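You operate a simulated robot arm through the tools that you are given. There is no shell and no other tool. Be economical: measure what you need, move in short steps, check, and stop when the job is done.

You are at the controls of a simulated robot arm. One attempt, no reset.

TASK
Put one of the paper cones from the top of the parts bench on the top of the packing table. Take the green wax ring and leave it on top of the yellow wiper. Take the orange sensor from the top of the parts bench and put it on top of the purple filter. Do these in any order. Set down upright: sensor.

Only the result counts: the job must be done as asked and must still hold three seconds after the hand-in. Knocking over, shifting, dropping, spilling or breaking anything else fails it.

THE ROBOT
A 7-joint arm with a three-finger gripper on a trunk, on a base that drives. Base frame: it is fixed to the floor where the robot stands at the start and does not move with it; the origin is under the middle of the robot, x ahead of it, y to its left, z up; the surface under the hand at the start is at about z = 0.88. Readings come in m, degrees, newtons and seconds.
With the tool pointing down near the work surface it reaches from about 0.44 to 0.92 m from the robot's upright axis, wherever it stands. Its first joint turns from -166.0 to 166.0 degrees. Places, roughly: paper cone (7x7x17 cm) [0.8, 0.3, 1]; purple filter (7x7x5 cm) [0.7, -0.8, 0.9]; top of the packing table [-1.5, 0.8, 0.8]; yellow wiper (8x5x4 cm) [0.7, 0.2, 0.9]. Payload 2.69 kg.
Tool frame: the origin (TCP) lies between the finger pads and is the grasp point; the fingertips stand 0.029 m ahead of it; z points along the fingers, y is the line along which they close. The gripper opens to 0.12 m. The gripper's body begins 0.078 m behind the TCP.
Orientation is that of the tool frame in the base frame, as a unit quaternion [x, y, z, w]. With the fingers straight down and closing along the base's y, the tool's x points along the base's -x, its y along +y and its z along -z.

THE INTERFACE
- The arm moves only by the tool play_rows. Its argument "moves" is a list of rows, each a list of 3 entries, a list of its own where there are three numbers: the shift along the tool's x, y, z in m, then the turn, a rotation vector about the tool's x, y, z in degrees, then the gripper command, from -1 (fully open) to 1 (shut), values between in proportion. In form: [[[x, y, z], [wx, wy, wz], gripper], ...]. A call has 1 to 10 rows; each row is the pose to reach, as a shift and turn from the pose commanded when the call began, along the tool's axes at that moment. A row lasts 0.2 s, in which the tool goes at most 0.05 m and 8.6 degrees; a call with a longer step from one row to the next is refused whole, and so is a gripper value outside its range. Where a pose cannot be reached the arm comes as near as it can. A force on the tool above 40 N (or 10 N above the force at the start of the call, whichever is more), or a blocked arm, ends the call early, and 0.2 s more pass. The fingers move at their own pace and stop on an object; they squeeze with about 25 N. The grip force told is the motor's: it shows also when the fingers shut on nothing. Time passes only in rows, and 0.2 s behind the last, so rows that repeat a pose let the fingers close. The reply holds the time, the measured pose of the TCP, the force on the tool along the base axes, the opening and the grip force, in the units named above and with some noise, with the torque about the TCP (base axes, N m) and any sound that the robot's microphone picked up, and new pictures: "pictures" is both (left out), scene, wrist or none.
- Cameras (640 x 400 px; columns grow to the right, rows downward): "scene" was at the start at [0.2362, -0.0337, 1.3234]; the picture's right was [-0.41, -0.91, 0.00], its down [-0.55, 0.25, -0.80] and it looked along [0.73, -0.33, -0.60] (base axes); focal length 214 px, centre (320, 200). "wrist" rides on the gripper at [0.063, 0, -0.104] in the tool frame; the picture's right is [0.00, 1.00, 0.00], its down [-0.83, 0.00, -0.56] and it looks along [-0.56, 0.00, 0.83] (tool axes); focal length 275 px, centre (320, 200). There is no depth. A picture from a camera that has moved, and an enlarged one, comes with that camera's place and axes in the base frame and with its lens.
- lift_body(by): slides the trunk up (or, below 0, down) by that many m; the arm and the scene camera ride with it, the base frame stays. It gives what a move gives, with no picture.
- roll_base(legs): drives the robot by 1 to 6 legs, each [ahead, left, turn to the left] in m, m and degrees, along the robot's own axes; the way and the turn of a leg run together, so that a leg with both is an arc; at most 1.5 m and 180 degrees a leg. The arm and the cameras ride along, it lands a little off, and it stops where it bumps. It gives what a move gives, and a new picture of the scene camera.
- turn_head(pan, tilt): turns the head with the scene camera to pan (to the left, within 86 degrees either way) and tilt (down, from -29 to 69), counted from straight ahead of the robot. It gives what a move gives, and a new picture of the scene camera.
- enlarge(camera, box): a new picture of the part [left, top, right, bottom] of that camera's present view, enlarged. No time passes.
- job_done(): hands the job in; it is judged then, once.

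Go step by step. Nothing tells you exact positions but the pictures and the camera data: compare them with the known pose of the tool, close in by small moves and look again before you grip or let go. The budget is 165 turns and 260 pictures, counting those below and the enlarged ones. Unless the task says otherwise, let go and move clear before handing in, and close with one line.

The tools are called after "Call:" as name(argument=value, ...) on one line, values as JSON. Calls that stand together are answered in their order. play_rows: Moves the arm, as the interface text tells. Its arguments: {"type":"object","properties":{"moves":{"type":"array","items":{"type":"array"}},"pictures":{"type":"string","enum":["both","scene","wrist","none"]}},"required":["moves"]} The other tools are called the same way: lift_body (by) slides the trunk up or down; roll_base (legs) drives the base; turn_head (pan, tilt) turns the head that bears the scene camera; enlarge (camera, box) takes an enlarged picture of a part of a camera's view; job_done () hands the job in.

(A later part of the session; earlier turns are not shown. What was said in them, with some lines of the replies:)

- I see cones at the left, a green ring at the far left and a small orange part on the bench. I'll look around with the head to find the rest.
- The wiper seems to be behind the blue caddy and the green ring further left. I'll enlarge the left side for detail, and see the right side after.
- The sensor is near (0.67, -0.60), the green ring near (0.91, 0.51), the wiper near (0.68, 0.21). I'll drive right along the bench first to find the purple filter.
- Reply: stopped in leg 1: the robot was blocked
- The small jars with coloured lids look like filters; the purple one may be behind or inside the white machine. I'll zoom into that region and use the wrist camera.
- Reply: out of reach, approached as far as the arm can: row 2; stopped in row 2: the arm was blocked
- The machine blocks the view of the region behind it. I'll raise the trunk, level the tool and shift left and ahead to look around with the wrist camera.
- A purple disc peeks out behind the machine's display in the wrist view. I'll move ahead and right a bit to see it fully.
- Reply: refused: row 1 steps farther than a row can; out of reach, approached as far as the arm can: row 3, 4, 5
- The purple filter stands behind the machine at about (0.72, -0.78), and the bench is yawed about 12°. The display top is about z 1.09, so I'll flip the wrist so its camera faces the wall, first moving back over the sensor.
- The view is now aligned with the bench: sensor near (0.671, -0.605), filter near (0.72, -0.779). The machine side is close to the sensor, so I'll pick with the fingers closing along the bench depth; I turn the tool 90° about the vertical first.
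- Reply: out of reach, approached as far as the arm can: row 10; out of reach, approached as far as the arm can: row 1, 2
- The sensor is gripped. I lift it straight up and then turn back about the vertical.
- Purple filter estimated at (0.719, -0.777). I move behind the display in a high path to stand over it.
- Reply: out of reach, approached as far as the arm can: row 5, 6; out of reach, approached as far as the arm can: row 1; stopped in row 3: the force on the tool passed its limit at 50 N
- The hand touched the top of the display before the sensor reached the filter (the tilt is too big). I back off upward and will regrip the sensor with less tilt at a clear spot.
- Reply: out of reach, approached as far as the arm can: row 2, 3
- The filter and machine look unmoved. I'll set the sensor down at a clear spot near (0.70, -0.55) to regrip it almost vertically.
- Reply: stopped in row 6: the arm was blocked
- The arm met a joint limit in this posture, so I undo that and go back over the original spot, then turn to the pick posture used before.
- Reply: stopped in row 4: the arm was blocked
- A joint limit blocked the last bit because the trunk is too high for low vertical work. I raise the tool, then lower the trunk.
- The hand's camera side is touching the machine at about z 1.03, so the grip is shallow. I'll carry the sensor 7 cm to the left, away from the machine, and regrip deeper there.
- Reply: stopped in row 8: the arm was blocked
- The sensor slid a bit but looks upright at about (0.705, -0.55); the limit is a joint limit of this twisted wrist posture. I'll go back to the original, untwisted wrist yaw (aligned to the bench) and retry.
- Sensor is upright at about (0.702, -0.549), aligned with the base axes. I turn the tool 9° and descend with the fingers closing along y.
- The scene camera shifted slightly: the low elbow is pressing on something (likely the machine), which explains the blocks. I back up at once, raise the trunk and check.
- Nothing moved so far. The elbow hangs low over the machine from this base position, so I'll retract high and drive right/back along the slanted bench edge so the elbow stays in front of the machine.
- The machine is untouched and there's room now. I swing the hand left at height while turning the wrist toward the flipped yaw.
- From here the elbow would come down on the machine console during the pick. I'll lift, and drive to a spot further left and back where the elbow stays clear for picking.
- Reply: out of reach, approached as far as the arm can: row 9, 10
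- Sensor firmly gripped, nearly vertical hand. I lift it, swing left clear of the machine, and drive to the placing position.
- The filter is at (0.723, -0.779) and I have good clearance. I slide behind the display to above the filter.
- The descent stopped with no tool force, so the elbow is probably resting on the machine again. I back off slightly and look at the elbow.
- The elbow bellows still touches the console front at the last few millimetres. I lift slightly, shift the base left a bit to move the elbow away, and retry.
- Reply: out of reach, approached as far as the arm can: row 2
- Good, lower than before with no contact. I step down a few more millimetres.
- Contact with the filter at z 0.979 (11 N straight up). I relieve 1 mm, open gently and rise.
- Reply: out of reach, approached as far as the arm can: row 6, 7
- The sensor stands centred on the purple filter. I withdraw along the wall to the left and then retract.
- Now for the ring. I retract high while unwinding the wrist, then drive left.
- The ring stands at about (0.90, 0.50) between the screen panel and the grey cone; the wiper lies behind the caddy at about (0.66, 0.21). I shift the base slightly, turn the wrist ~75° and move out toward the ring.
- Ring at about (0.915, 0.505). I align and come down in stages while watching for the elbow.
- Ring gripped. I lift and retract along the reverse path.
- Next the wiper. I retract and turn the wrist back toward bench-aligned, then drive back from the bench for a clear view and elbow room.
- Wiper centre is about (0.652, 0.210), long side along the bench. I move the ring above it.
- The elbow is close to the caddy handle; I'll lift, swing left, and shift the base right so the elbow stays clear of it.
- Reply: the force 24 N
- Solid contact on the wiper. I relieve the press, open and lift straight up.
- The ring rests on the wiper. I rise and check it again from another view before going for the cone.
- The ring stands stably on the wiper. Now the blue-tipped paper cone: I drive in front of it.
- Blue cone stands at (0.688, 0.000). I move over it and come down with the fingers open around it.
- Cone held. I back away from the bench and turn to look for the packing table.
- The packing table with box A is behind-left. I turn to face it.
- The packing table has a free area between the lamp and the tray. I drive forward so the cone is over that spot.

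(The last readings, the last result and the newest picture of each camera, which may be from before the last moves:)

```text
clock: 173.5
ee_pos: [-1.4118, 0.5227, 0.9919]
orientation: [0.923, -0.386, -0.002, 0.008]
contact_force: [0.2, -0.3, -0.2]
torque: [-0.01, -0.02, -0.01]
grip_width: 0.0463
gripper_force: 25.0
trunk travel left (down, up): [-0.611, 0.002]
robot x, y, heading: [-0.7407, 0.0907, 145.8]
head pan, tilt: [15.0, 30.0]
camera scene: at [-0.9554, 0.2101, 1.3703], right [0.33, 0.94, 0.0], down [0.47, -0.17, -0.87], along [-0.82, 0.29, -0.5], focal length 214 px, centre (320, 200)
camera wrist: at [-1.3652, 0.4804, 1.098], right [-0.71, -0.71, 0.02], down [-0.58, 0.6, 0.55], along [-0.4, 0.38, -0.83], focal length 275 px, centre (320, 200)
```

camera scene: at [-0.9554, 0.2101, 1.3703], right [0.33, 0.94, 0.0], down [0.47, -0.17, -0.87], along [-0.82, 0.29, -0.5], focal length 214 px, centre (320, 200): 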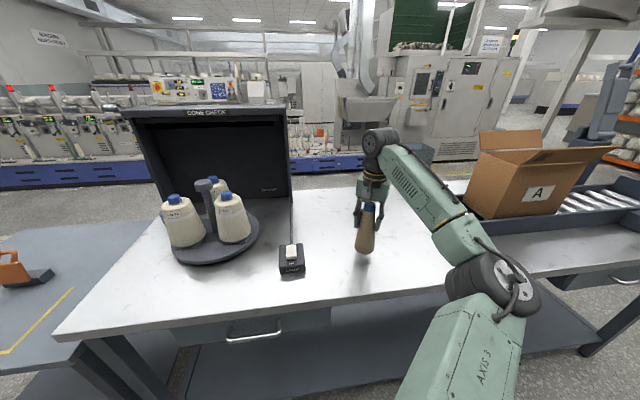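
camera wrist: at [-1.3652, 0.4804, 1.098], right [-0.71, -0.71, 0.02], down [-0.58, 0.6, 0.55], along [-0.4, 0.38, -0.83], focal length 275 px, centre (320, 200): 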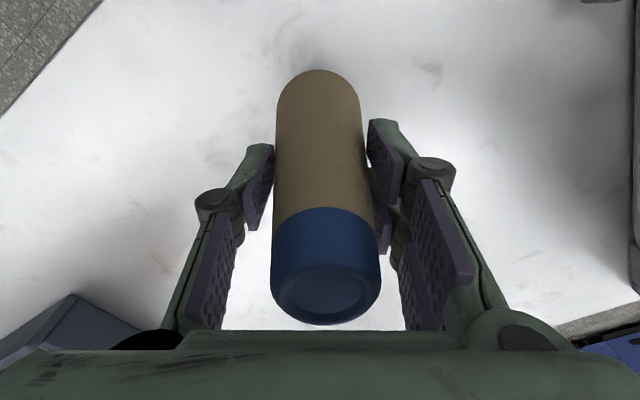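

Call:
play_rows(moves=[[[0, 0, 0.008], [0, 0, 0], 1], [[0, 0, 0.016], [0, 0, 0], 1], [[0, 0, 0.022], [0, 0, 0], 1], [[0, 0, 0.022], [0, 0, 0], 1]], pictures="scene")

Call:
enlarge(camera="scene", box=[320, 180, 420, 280])

```text
clock: 174.5
ee_pos: [-1.4118, 0.5216, 0.9718]
orientation: [0.922, -0.386, -0.003, 0.008]
contact_force: [0.3, -0.4, -0.1]
torque: [0.0, 0.03, 0.03]
grip_width: 0.0464
gripper_force: 24.8
trunk travel left (down, up): [-0.611, 0.002]
robot x, y, heading: [-0.746, 0.0861, 145.6]
head pan, tilt: [15.0, 30.0]
camera scene: at [-0.9555, 0.2102, 1.3702], right [0.33, 0.94, 0.0], down [0.47, -0.17, -0.87], along [-0.82, 0.29, -0.5], focal length 214 px, centre (320, 200)
```

scene: 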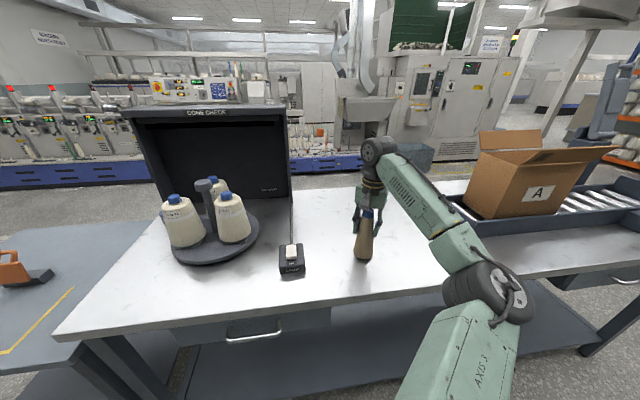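

```text
4.00 times, centred on (370, 230) of scene
camera zoom: at [-0.9555, 0.2102, 1.3702], right [0.33, 0.94, 0.0], down [0.47, -0.17, -0.87], along [-0.82, 0.29, -0.5], focal length 858 px, centre (120, 80)
```

zoom: 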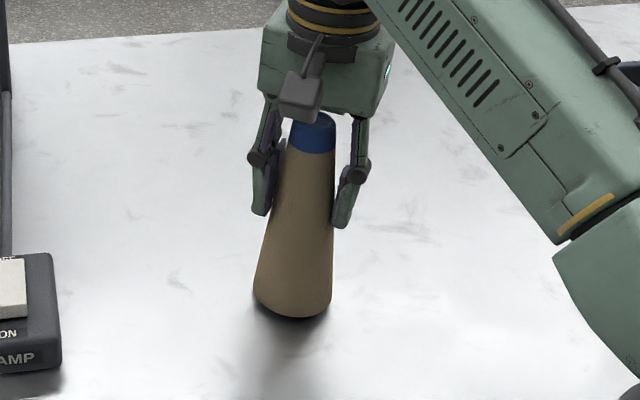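

Call:
play_rows(moves=[[[0, 0, 0.005], [0, 0, 0], 1], [[0, 0, 0.008], [0, 0, 0], 1], [[0, 0, 0.008], [0, 0, 0], 1]], pictures="none")

Call:
play_rows(moves=[[[0, 0, 0.004], [0, 0, 0], 1], [[0, 0, 0.006], [0, 0, 0], 1], [[0, 0, 0.006], [0, 0, 0], 1]], pictures="none")

Call:
enlarge(camera="scene", box=[320, 180, 420, 280])

```text
clock: 175.3
ee_pos: [-1.4125, 0.5224, 0.9634]
orientation: [0.922, -0.386, -0.001, 0.008]
contact_force: [-0.4, 0.0, 0.1]
torque: [-0.01, -0.01, 0.03]
grip_width: 0.0466
gripper_force: 24.9
trunk travel left (down, up): [-0.611, 0.002]
robot x, y, heading: [-0.7411, 0.0902, 145.4]
head pan, tilt: [15.0, 30.0]
```

```text
clock: 176.1
ee_pos: [-1.4121, 0.5217, 0.9602]
orientation: [0.923, -0.386, -0.005, 0.008]
contact_force: [-5.7, 7.6, 30.9]
torque: [0.26, 0.28, -0.09]
grip_width: 0.0474
gripper_force: 25.1
trunk travel left (down, up): [-0.611, 0.002]
robot x, y, heading: [-0.7423, 0.0921, 145.5]
head pan, tilt: [15.0, 30.0]
```

```text
4.00 times, centred on (370, 230) of scene
camera zoom: at [-0.9536, 0.2091, 1.371], right [0.33, 0.94, 0.0], down [0.47, -0.17, -0.87], along [-0.82, 0.29, -0.5], focal length 858 px, centre (120, 80)
```

zoom: 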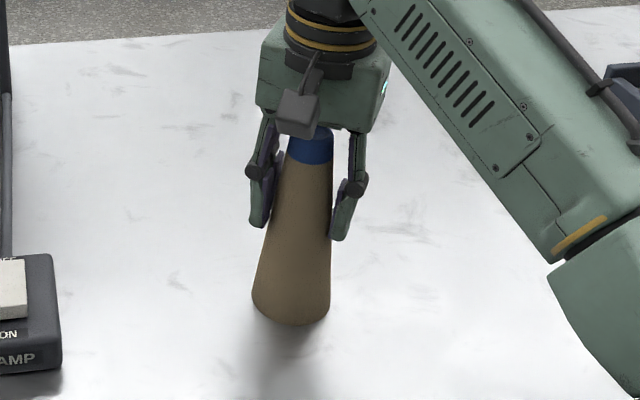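

Cone is standing on the table (31 N contact). I relieve, open and lift straight off.

Call:
play_rows(moves=[[[0, 0, -0.004], [0, 0, 0], 1], [[0, 0, -0.004], [0, 0, 0], 1], [[0, 0, -0.004], [0, 0, 0], 0.3], [[0, 0, -0.004], [0, 0, 0], -0.1], [[0, 0, -0.004], [0, 0, 0], -0.4], [[0, 0, -0.004], [0, 0, 0], -0.4], [[0, 0, -0.05], [0, 0, 0], -0.4], [[0, 0, -0.095], [0, 0, 0], -0.4], [[0, 0, -0.14], [0, 0, 0], -0.4], [[0, 0, -0.17], [0, 0, 0], -0.4]], pictures="both")

```text
clock: 178.3
ee_pos: [-1.4119, 0.5243, 1.1283]
orientation: [0.923, -0.385, -0.002, 0.01]
contact_force: [0.0, -0.3, 0.1]
torque: [0.01, -0.01, -0.01]
grip_width: 0.0841
gripper_force: 0.0
trunk travel left (down, up): [-0.611, 0.002]
robot x, y, heading: [-0.7454, 0.088, 145.6]
head pan, tilt: [15.0, 30.0]
camera scene: at [-0.9552, 0.2098, 1.3703], right [0.33, 0.94, 0.0], down [0.47, -0.17, -0.87], along [-0.82, 0.29, -0.5], focal length 214 px, centre (320, 200)
camera wrist: at [-1.3641, 0.4807, 1.2334], right [-0.71, -0.71, 0.02], down [-0.58, 0.6, 0.55], along [-0.4, 0.38, -0.83], focal length 275 px, centre (320, 200)
```

scene: 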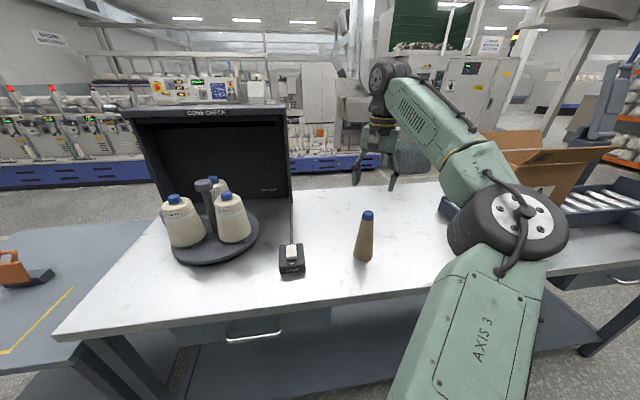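
wrist: 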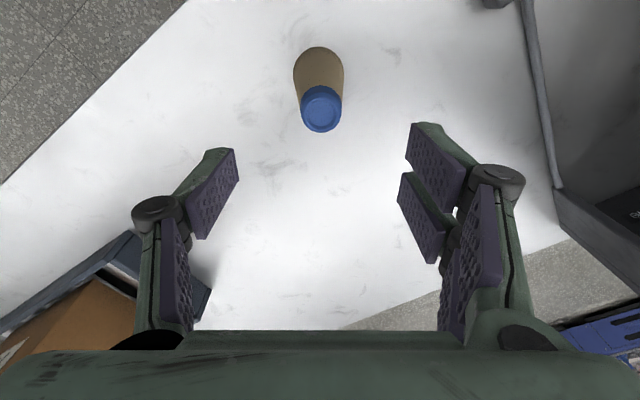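

Call:
roll_base(legs=[[-0.2, 0, 0]])

```text
clock: 179.9
ee_pos: [-1.2465, 0.4121, 1.1286]
orientation: [0.922, -0.386, -0.003, 0.007]
contact_force: [0.5, -0.1, 1.0]
torque: [0.01, -0.01, 0.05]
grip_width: 0.0839
gripper_force: 0.1
trunk travel left (down, up): [-0.611, 0.002]
robot x, y, heading: [-0.5831, -0.0215, 145.4]
head pan, tilt: [15.0, 30.0]
camera scene: at [-0.7921, 0.0983, 1.3705], right [0.33, 0.94, 0.0], down [0.47, -0.17, -0.87], along [-0.82, 0.29, -0.5], focal length 214 px, centre (320, 200)
```

scene: 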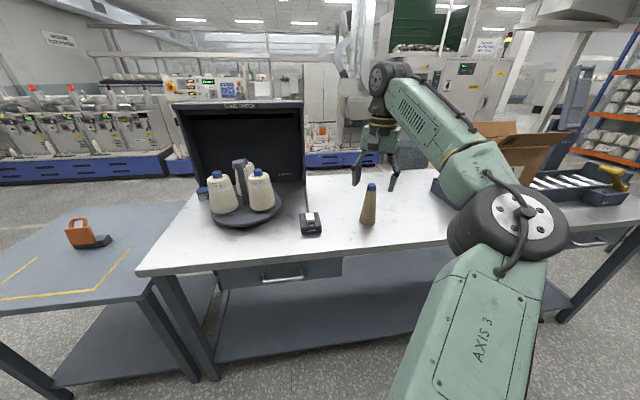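

The cone stands upright on the packing table. The ring is on the wiper, the sensor is upright on the purple filter, and the hand is clear, so I hand the job in.

Call:
job_done()

```text
The job is handed in.
```

The job is handed in: the blue-tipped cone is on the packing table, the green ring is on the yellow wiper, and the orange sensor stands upright on the purple filter. The arm pressed against the white machine by the filter a few times while I placed the sensor. The machine looked unmoved in later pictures, but I did not look at it or the sensor again just before handing in.
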